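You operate a simulated robot arm through the tools that you are given. There is no shell and no other tool. Be economical: measure what you need, move in short steps, check, and stop when the job is done.

You run a simulated robot arm. Do the job below in one go: nothing can be reset, and whatever is moved stays where it is left.

## Task
Stand the white packet beside the brown linen roll. It goes on the side that lies toward x -0.7, y +0.7 (a direction in the base frame), with about 3 cm between them.
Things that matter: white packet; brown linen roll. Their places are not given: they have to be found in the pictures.

It is judged by the outcome, as a careful person would: the job done as asked, and still so three seconds after it is handed in. It fails if anything else is knocked over, pushed out of place, dropped, spilled or broken.

## Robot
A 7-joint arm with a two-finger parallel gripper, fixed in place. Base frame: the origin is at the foot of the arm, x ahead of it, y to its left, z up; the work surface is at about z = 0. Lengths are in mm, angles in rad, forces in N, time in s.
With the tool pointing down near the work surface it reaches from about 220 to 580 mm from the base axis. Its first joint turns from -1.152 to 1.152 rad. Payload 2.5 kg.
The tool frame sits at the grasp point between the pads (the TCP): z along the fingers, y along the line on which they close. The tips reach 23 mm beyond it. Largest opening 94 mm; finger width 38, thickness 10; the body of the gripper, 54 by 96 mm, starts 39 mm behind the TCP.
Orientation is that of the tool frame in the base frame, as a unit quaternion [x, y, z, w]. With the fingers straight down and closing along the base's y, the tool's x points along the base's -x, its y along +y and its z along -z.

## Interface
- The arm moves only by the tool apply_moves. Its argument "motion" is a list of rows, each a list of 4 numbers: the shift along the tool's x, y, z in mm, then the turn about the tool's z in rad. In form: [[x, y, z, spin], ...]. A call has 1 to 12 rows; each row is the pose to reach, as a shift and turn from the pose commanded when the call began, along the tool's axes at that moment. "hand" is the gripper command, from -1 (shut) to 1 (fully open), values between in proportion, set as the call begins (left out, the last holds). Each row takes 0.2 s and may step no farther than 50 mm and 0.15 rad from the row before; otherwise, or with a gripper value out of range, the whole call is refused. Where a pose cannot be reached the arm comes as near as it can. A force on the tool above 40 N (or 10 N above the force at the start of the call, whichever is more), or a blocked arm, ends the call early, and 0.2 s more pass. Each finger travels about 108 mm/s and halts on what it meets, pressing with about 30 N; the grip force reading is that of the motor and also rises with nothing between the fingers. The clock runs only during rows and for 0.2 s after the last one: add rows that repeat a pose to give the fingers time. It gives the time, the measured TCP pose, the force on the tool (base axes), the opening and the grip force at its end, in the units of the frame above (readings bear some noise).
- Cameras (640 x 400 px; columns grow to the right, rows downward): "scene" is fixed at [128.4, -415.5, 540.6]; the picture's right is [0.74, -0.67, 0.00], its down [-0.39, -0.43, -0.81] and it looks along [0.55, 0.60, -0.59] (base axes); focal length 346 px, centre (320, 200). "wrist" rides on the gripper at [-39, 0, -44] in the tool frame; the picture's right is [0.00, -1.00, 0.00], its down [0.97, 0.00, -0.24] and it looks along [0.24, 0.00, 0.97] (tool axes); focal length 218 px, centre (320, 200).
- get_image(camera): a new picture of that camera. The clock stands still meanwhile.
- probe_pixels(camera, pixels): for up to 12 pixels [column, row] of the newest picture of that camera ("zoom" is the newest enlarged one), the place [x, y, z] in the base frame of the surface seen there, good to about 2 mm. The clock stands still meanwhile.
- inspect(camera, box): a new picture of the part [left, top, right, bottom] of that camera's present view, enlarged. The clock stands still meanwhile.
- finish_job(): hands the job in; it is judged then, once.

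Work in short steps. Measure before you move; look again where a grasp or a placing could have gone wrong, and mend it. You have 60 turns and 26 pictures in all, those below and enlarged ones among them. Open the gripper and draw the arm clear of the work before you hand the job in, unless the task says otherwise; then end with one line.

The tools are called as a command line: name --pt "numbers of a row" for each row, then --argument value for the rest, lists and objects as JSON in quotes. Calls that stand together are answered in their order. apply_moves: Moves the arm, as the interface text tells. Its arguments: {"type":"object","properties":{"motion":{"type":"array","items":{"type":"array","items":{"type":"number"}}},"hand":{"type":"number"}},"required":["motion"]} The other tools are called the same way: get_image (camera) takes a picture; probe_pixels (camera, pixels) gives the place of the surface under pixels of a picture; inspect (camera, box) takes an enlarged picture of a part of a camera's view; finish_job () hands the job in.

At the start:

```text
time: 0.0
position: [326.2, -37.1, 240.2]
tool_rot: [0.0, 1.0, 0.0, 0.0]
wrist_force: [0.2, -0.3, 0.4]
grip_width: 93.9
finger_force: 0.0
```

scene: 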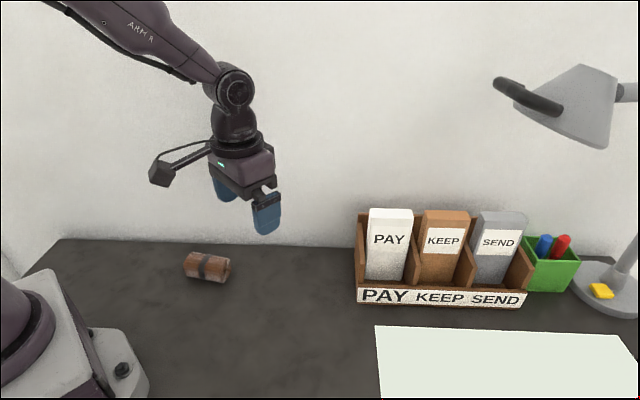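
wrist: 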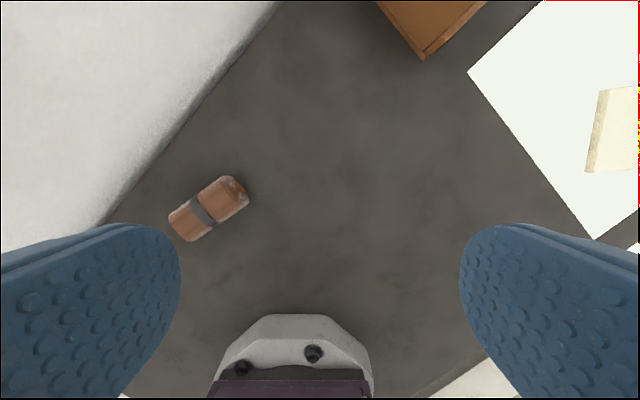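

The white packet appears to be in the rack's PAY slot (scene ~390,240) and the brown roll lies at (207,267). I'll enlarge the rack and measure.

inspect --camera "scene" --box '[340, 190, 550, 320]'

probe_pixels --camera "scene" --pixels '[[372, 211], [410, 212], [368, 276], [403, 280], [390, 225], [358, 216], [418, 225], [187, 262], [226, 270], [207, 257], [207, 280], [180, 240]]'

probe_pixels --camera "wrist" --pixels '[[172, 220], [190, 240], [225, 178], [246, 198], [208, 208], [140, 180], [190, 130], [422, 55], [380, 5], [485, 5], [600, 120]]'

```text
3.05 times, centred on (445, 255) of scene
```

zoom: 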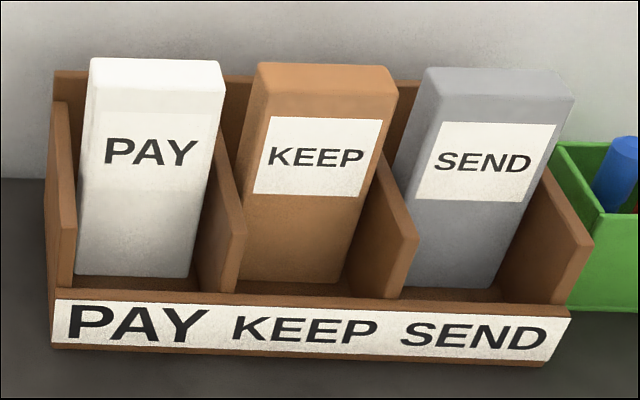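

```text
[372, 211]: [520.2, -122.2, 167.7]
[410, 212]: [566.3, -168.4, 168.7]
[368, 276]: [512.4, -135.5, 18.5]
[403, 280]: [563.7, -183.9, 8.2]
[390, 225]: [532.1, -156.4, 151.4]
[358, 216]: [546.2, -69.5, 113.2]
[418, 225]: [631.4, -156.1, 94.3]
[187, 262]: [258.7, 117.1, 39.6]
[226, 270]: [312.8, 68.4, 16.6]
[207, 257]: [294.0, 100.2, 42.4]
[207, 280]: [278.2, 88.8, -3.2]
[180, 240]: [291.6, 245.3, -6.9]
```

```text
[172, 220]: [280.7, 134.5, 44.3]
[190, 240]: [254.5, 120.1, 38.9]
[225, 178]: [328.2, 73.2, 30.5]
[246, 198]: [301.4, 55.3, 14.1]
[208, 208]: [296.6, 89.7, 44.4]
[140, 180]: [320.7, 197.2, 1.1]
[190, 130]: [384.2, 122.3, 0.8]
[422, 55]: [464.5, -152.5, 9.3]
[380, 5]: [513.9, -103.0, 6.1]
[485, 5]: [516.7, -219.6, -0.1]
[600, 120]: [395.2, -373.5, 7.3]
```

The packet leans slightly back in its slot, sticking out above the rack sides. I measure thickness, rack edges, the back wall and the neighbouring tops in the zoom, plus the roll's ends and wall in the wrist picture.

probe_pixels --camera "zoom" --pixels '[[92, 88], [210, 92], [97, 60], [218, 64], [155, 63], [68, 73], [240, 80], [330, 70], [150, 30], [85, 270], [187, 275], [60, 105]]'

probe_pixels --camera "wrist" --pixels '[[170, 215], [177, 230], [184, 240], [169, 223], [182, 207], [203, 230], [214, 183], [236, 210], [240, 185], [200, 105], [100, 150], [115, 200]]'

inspect --camera "scene" --box '[160, 230, 260, 300]'

```text
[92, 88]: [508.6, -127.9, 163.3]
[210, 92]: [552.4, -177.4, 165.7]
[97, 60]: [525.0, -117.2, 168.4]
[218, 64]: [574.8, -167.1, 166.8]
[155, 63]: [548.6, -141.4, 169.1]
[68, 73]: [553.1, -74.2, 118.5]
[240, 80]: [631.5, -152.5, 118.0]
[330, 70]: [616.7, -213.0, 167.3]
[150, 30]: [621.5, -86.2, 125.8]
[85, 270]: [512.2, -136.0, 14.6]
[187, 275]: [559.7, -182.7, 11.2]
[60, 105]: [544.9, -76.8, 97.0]
```

```text
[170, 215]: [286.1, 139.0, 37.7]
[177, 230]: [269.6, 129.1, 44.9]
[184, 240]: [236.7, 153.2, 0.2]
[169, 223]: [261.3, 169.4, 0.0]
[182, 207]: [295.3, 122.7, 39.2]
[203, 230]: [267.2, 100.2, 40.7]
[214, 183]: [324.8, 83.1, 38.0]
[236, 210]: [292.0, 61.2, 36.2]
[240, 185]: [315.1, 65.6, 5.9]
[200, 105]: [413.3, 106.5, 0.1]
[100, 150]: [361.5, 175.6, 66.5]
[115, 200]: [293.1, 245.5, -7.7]
```

```text
5.71 times, centred on (210, 265) of scene
```

zoom: 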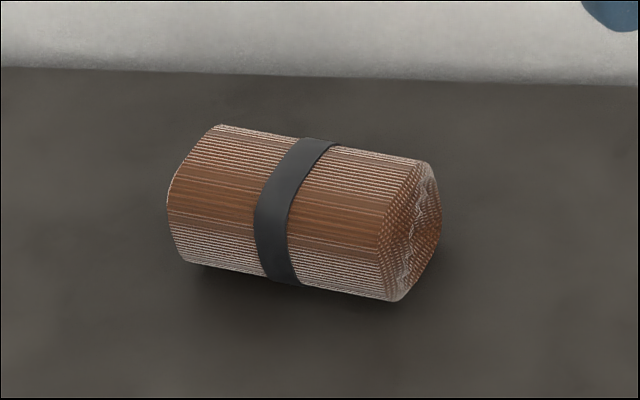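

Frames: u=(x+y)/√2, v=(y−x)/√2. The packet is upright with u 266–290, v −517…−449, z up to 168, and the wall is at u≈379. A box sticks out of the gripper at scene (162,173), so I probe it and the gripper for clearance.

probe_pixels --camera "scene" --pixels '[[155, 175], [168, 172], [160, 185], [152, 166], [190, 158], [225, 165], [245, 175], [268, 165], [222, 188], [267, 215], [235, 95]]'

probe_pixels --camera "zoom" --pixels '[[170, 205], [185, 260], [218, 127], [405, 165], [435, 210], [395, 298], [428, 270], [380, 225], [300, 142], [195, 160]]'

```text
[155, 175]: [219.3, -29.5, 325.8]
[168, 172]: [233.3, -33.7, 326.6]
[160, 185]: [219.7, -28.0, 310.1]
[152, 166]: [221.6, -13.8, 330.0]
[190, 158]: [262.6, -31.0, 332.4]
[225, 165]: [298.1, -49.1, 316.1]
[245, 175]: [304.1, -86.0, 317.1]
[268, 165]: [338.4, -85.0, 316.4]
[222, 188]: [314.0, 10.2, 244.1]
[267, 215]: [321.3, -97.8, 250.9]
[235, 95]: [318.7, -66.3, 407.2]
```

```text
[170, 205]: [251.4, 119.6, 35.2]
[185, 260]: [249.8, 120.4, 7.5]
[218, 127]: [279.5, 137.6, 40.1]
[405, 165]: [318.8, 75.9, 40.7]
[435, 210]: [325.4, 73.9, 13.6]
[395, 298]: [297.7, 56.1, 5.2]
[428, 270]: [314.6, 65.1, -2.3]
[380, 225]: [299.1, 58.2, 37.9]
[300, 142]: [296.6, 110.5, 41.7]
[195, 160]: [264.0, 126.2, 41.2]
```

The roll has its near end at v≈−97 (nearest corner v≈−91) and its centre at about (290,98). The gripper's box sits high on the tool +x side, so it stays clear. I go over the packet at (538,−145) at the present height with a 0.785 rad spin, so the fingers close across its 24 mm thickness, opening partly.

apply_moves --pt "-35 -18 0 0.131" --pt "-71 -36 0 0.262" --pt "-106 -54 0 0.393" --pt "-141 -72 0 0.524" --pt "-177 -90 0 0.655" --pt "-212 -108 0 0.785" --pt "-212 -108 0 0.785" --hand 0.28

get_image --camera "wrist"

get_image --camera "scene"

```text
time: 1.6
position: [537.6, -145.4, 239.8]
tool_rot: [0.383, 0.924, 0.0, -0.002]
wrist_force: [0.9, -0.5, 0.6]
grip_width: 60.2
finger_force: 0.0
```

```text
21 pictures are left
```

wrist: 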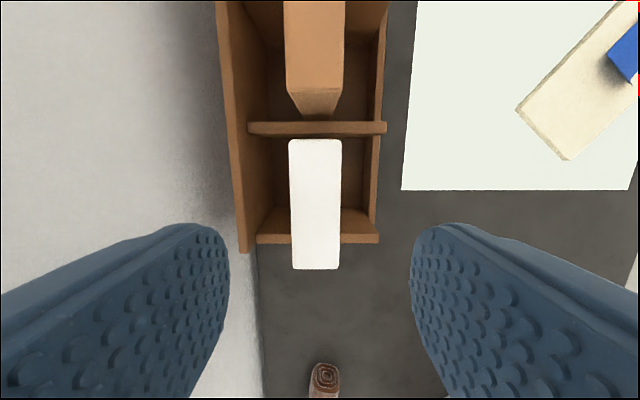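

```text
20 pictures are left
```

scene: 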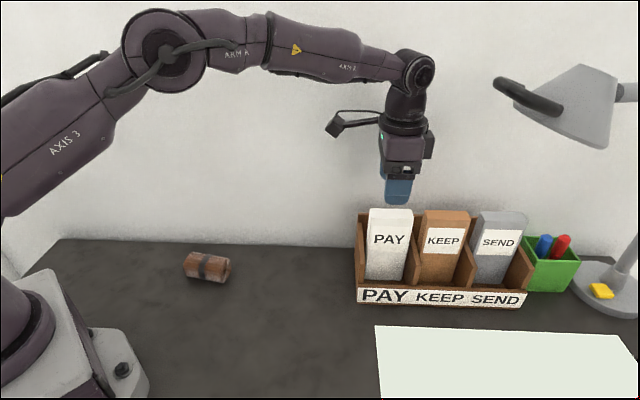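

The packet top is seen at wrist (289–341, 140–268), well between the fingers. I probe its corners to centre precisely.

probe_pixels --camera "wrist" --pixels '[[292, 200], [338, 200], [315, 143], [315, 264], [241, 200], [375, 200], [315, 240], [315, 128], [300, 220], [345, 50]]'

```text
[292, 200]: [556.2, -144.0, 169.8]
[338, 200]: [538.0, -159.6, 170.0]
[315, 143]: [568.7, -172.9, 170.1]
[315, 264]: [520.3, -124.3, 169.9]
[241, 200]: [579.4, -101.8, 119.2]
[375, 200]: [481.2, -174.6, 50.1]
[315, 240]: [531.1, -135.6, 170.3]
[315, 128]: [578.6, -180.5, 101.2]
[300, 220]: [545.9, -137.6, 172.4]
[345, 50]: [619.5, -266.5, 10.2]
```

The packet top centre is at about u 279.5, v −487, and z 170. I shift 2 mm in y and −4 mm in x, then descend 99 mm.

apply_moves --pt "-4 2 25 0" --pt "-4 2 50 0" --pt "-4 2 75 0" --pt "-4 2 90 0" --pt "-4 2 99 0" --pt "-4 2 99 0"

inspect --camera "scene" --box '[340, 120, 550, 320]'

```text
time: 3.0
position: [543.8, -147.2, 140.0]
tool_rot: [0.382, 0.924, 0.0, 0.0]
wrist_force: [0.3, -0.1, 0.5]
grip_width: 60.6
finger_force: 0.1
```

```text
2.00 times, centred on (445, 220) of scene
```

zoom: 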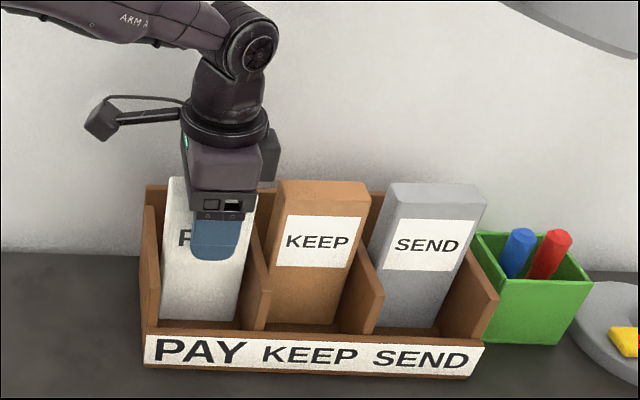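

The finger is in front of the packet with no contact force. I close, giving the fingers time.

apply_moves --pt "0 0 0 0" --pt "0 0 0 0" --pt "0 0 0 0" --pt "0 0 0 0" --hand -1

```text
time: 4.0
position: [543.4, -146.6, 140.7]
tool_rot: [0.381, 0.924, 0.0, 0.0]
wrist_force: [-0.3, 0.5, -0.7]
grip_width: 27.7
finger_force: 29.7
```

The grip holds at 27.7 mm. I lift straight up 125 mm in small steps.

apply_moves --pt "0 0 -10 0" --pt "0 0 -25 0" --pt "0 0 -45 0" --pt "0 0 -65 0" --pt "0 0 -85 0" --pt "0 0 -105 0" --pt "0 0 -125 0" --pt "0 0 -125 0"

get_image --camera "scene"

```text
time: 5.8
position: [543.1, -147.3, 264.1]
tool_rot: [0.383, 0.924, 0.0, 0.0]
wrist_force: [0.0, 0.3, -1.3]
grip_width: 27.7
finger_force: 29.7
```

```text
18 pictures are left
```

scene: 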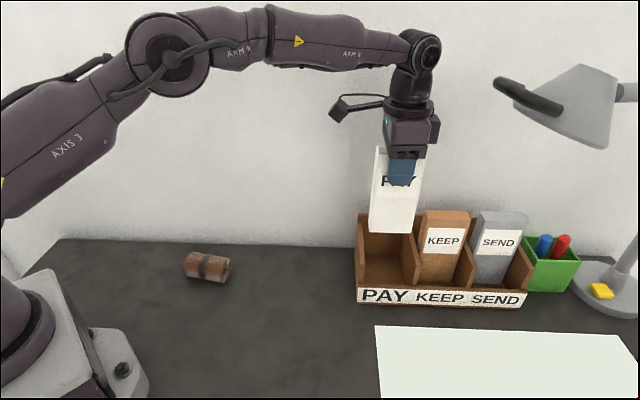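

The packet is up and upright in the picture. I probe its edges and bottom to learn its offset from the TCP and the rack floor level.

probe_pixels --camera "scene" --pixels '[[372, 220], [408, 222], [376, 160], [371, 230], [408, 231], [418, 175], [390, 230], [390, 200], [380, 262], [375, 205], [414, 205]]'

```text
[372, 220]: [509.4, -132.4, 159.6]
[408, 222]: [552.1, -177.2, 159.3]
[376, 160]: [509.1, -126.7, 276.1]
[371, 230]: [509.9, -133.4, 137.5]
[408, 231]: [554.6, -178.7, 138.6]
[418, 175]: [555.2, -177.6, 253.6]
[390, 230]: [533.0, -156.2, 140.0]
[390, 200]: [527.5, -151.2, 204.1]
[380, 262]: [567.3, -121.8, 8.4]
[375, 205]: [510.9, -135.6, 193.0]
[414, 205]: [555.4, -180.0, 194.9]
```

The packet bottom is 132 mm below the TCP, the rack floor is at z≈8, and the packet is square in the grip. The target TCP is u 275, v −30 (about x 216, y 173), so I rise 20 mm and travel along tool +x in the first of two legs.

apply_moves --pt "0 0 -12 0" --pt "5 0 -22 0" --pt "20 0 -25 0" --pt "45 0 -25 0" --pt "75 0 -25 0" --pt "105 -1 -25 0" --pt "135 -2 -25 0" --pt "165 -2 -25 0" --pt "195 -3 -25 0" --pt "225 -3 -25 0" --pt "245 -4 -25 0" --pt "250 -4 -25 0"

```text
time: 8.4
position: [362.2, 28.9, 290.0]
tool_rot: [0.381, 0.924, -0.001, -0.001]
wrist_force: [0.5, 0.4, -1.1]
grip_width: 27.8
finger_force: 29.9
```

The first leg ended at u 276.6, v −236 with the grip steady. In the second leg I travel 206 mm more at the same height.

apply_moves --pt "10 0 0 0" --pt "35 0 0 0" --pt "65 0 0 0" --pt "95 0 0 0" --pt "125 0 0 0" --pt "155 -1 0 0" --pt "180 -1 0 0" --pt "198 -1 0 0" --pt "207 -1 0 0" --pt "207 -1 0 0"

get_image --camera "scene"

get_image --camera "wrist"

```text
time: 10.6
position: [215.6, 172.7, 290.8]
tool_rot: [0.383, 0.924, 0.0, 0.001]
wrist_force: [0.7, 0.3, -1.1]
grip_width: 27.7
finger_force: 30.5
```

```text
17 pictures are left
```

scene: 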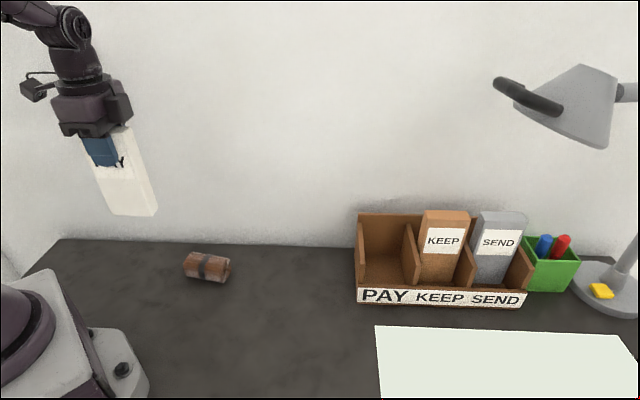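

```text
16 pictures are left
```

wrist: 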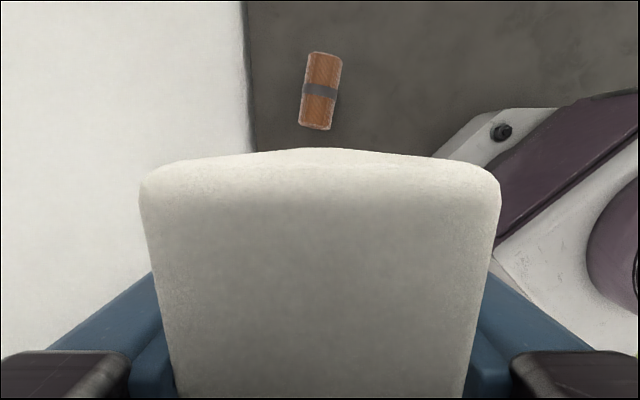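

From here the roll's near end shows at wrist (298–333, 125). I probe it and the packet's lower edge to verify the gap before lowering.

probe_pixels --camera "wrist" --pixels '[[300, 122], [315, 126], [330, 126], [315, 128], [329, 129], [300, 100], [312, 55], [340, 62], [320, 90], [320, 152]]'

probe_pixels --camera "scene" --pixels '[[110, 208], [148, 213], [155, 212], [130, 212], [140, 160], [95, 175], [150, 190]]'

```text
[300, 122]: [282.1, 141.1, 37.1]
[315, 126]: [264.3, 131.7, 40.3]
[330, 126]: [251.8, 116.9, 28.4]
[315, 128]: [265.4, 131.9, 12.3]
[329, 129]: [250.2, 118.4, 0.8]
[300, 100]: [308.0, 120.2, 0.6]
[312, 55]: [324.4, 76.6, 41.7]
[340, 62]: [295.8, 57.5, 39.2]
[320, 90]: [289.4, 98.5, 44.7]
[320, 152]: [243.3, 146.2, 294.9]
```

```text
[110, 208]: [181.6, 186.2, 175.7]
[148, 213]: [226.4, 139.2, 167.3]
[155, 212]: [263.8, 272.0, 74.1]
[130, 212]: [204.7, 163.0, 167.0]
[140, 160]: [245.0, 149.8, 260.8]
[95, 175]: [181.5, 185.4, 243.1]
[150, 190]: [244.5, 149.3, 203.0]
```

The packet's near edge is at v≈−67.5 and the roll's end at v≈−94.4, a gap of ~27 mm. I shift 3 mm away and lower 145 mm.

apply_moves --pt "3 0 10 0" --pt "3 0 30 0" --pt "3 0 55 0" --pt "3 0 80 0" --pt "3 0 105 0" --pt "3 0 125 0" --pt "3 0 138 0" --pt "3 0 146 0" --pt "3 0 146 0"

inspect --camera "scene" --box '[50, 120, 290, 300]'

```text
time: 12.6
position: [212.8, 176.9, 145.0]
tool_rot: [0.382, 0.924, 0.0, 0.0]
wrist_force: [-0.3, 0.6, -0.7]
grip_width: 27.5
finger_force: 30.9
```

```text
2.22 times, centred on (170, 210) of scene
```

zoom: 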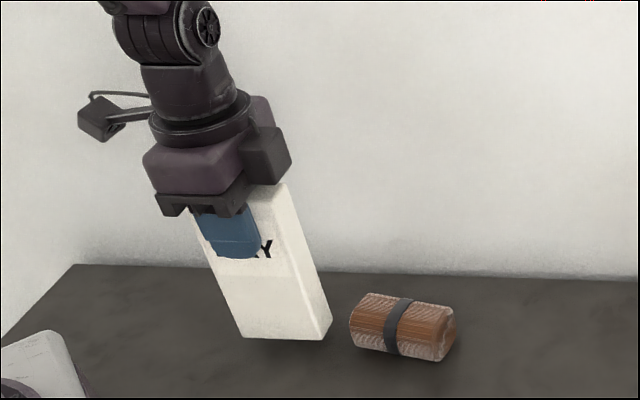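

The packet hovers ~13 mm above the desk with a clear gap to the roll. I lower the rest in 2 mm steps, watching for contact.

apply_moves --pt "0 0 3 0" --pt "0 0 6 0" --pt "0 0 8 0" --pt "0 0 9.5 0" --pt "0 0 11 0" --pt "0 0 12 0" --pt "0 0 12 0"

inspect --camera "scene" --box '[110, 190, 250, 300]'

```text
time: 14.2
position: [214.3, 175.7, 133.1]
tool_rot: [0.382, 0.924, 0.0, 0.0]
wrist_force: [0.4, 0.4, -0.4]
grip_width: 27.9
finger_force: 30.2
```

```text
3.64 times, centred on (180, 245) of scene
```

zoom: 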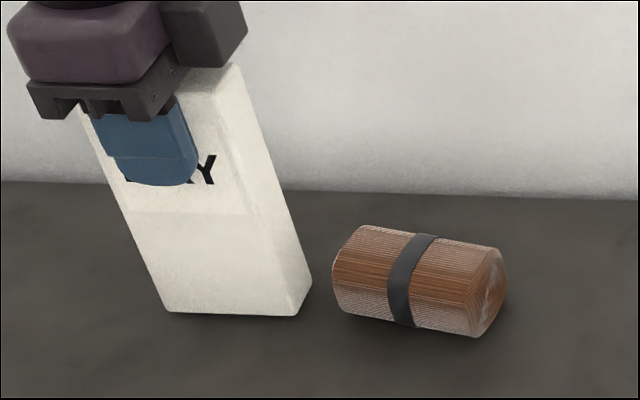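

No contact shows yet (force −0.4 N), so I probe the bottom edge height and gap and creep a little farther.

probe_pixels --camera "zoom" --pixels '[[180, 309], [230, 311], [285, 313], [300, 295], [309, 280], [335, 270], [300, 270], [240, 325]]'

apply_moves --pt "0 0 0.7 0" --pt "0 0 1.4 0" --pt "0 0 2 0" --pt "0 0 2 0"

```text
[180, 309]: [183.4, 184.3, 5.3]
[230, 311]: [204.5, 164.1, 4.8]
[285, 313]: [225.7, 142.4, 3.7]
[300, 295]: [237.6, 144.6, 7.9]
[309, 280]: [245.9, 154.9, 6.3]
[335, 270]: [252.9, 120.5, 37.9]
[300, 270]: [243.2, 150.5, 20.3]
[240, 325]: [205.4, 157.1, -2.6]
```

```text
time: 15.2
position: [213.7, 175.7, 130.8]
tool_rot: [0.382, 0.924, 0.0, 0.0]
wrist_force: [0.5, -0.6, -0.9]
grip_width: 27.7
finger_force: 30.3
```

Still no contact, and the gap is about 29–30 mm. I creep down in sub-millimetre steps until the force rises.

apply_moves --pt "0 0 0.5 0" --pt "0 0 1 0" --pt "0 0 1.5 0" --pt "0 0 1.5 0"

```text
time: 16.2
position: [212.8, 176.0, 130.9]
tool_rot: [0.382, 0.924, 0.001, 0.001]
wrist_force: [-2.1, -2.8, 29.4]
grip_width: 27.8
finger_force: 30.2
```

Contact with the desk (29 N). I ease up about 1 mm to unload it first.

apply_moves --pt "0 0 -0.6 0" --pt "0 0 -1.0 0" --pt "0 0 -1.0 0"

```text
time: 17.0
position: [212.7, 175.1, 129.4]
tool_rot: [0.381, 0.924, -0.001, 0.0]
wrist_force: [0.0, -0.3, -2.4]
grip_width: 27.8
finger_force: 30.2
```

The load is gone, so the packet is at or just above the desk. I open partly and hold.

apply_moves --pt "0 0 0 0" --pt "0 0 0 0" --pt "0 0 0 0" --pt "0 0 0 0" --hand 0.2

get_image --camera "wrist"

```text
time: 18.0
position: [213.6, 174.2, 130.3]
tool_rot: [0.382, 0.924, 0.0, 0.0]
wrist_force: [0.3, -0.2, -0.4]
grip_width: 56.5
finger_force: 0.0
```

```text
13 pictures are left
```

wrist: 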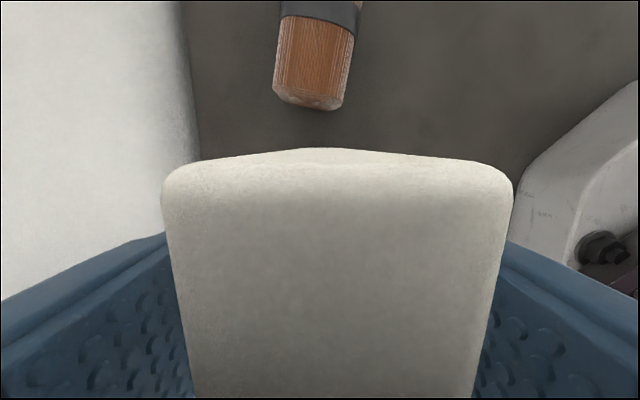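

The fingers are free on both sides and the packet stands. I raise straight up 120 mm.

apply_moves --pt "0 0 -10 0" --pt "0 0 -25 0" --pt "0 0 -45 0" --pt "0 0 -70 0" --pt "0 0 -95 0" --pt "0 0 -120 0" --pt "0 0 -130 0"

get_image --camera "wrist"

inspect --camera "scene" --box '[90, 160, 270, 300]'

```text
time: 19.6
position: [212.9, 174.6, 259.4]
tool_rot: [0.383, 0.924, -0.001, 0.0]
wrist_force: [-0.8, 0.5, -0.4]
grip_width: 56.5
finger_force: 0.0
```

```text
12 pictures are left
```

wrist: 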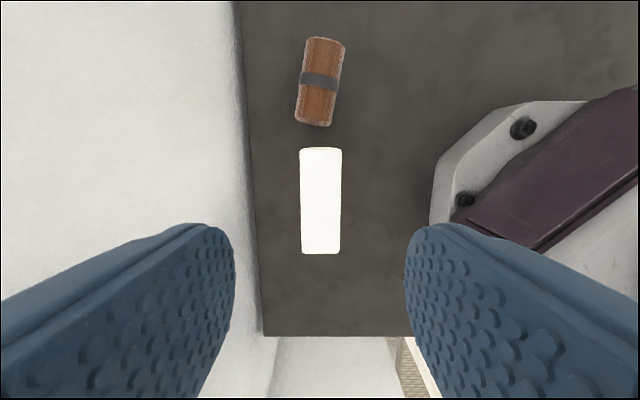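

```text
2.86 times, centred on (180, 230) of scene
```

zoom: 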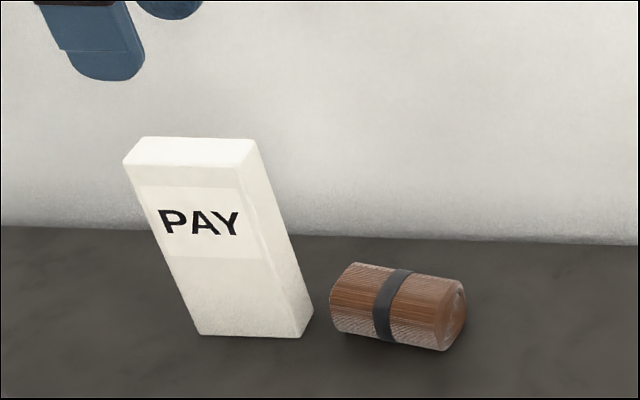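

The packet stands (its lean in the picture is perspective) beside the untouched roll. I measure the final gap and uprightness, and draw the arm farther away along tool −x at this height.

probe_pixels --camera "zoom" --pixels '[[200, 332], [295, 332], [310, 312], [128, 168], [235, 172], [282, 260], [265, 190], [335, 300], [205, 320]]'

apply_moves --pt "-5 0 -20 0" --pt "-25 0 -30 0" --pt "-55 0 -30 0" --pt "-85 0 -30 0" --pt "-115 0 -30 0" --pt "-145 0 -30 0" --pt "-175 0 -30 0" --pt "-205 0 -30 0" --pt "-225 0 -30 0" --pt "-225 0 -30 0"

get_image --camera "scene"

```text
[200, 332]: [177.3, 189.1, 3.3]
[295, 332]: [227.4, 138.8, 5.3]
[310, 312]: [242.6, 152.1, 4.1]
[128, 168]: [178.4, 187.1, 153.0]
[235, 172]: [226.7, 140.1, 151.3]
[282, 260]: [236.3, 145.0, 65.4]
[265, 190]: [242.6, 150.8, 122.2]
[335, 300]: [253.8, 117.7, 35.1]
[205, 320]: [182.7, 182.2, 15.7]
```

```text
time: 21.8
position: [372.9, 16.0, 288.6]
tool_rot: [0.382, 0.924, 0.0, 0.0]
wrist_force: [0.6, 0.2, 0.6]
grip_width: 56.2
finger_force: 0.1
```

```text
10 pictures are left
```

scene: 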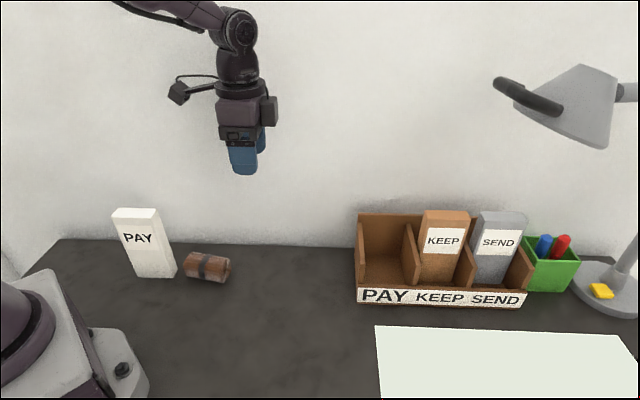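

The packet stands upright with its near edge at v≈−64.5 against the roll's end at about −95, a gap of ~30 mm. Everything else is in place and the arm is clear, so I hand in.

finish_job

```text
The job is handed in.
```

The white packet now stands upright beside the brown linen roll, on the side toward x −0.7, y +0.7, with a gap of about 3 cm; nothing else was disturbed.
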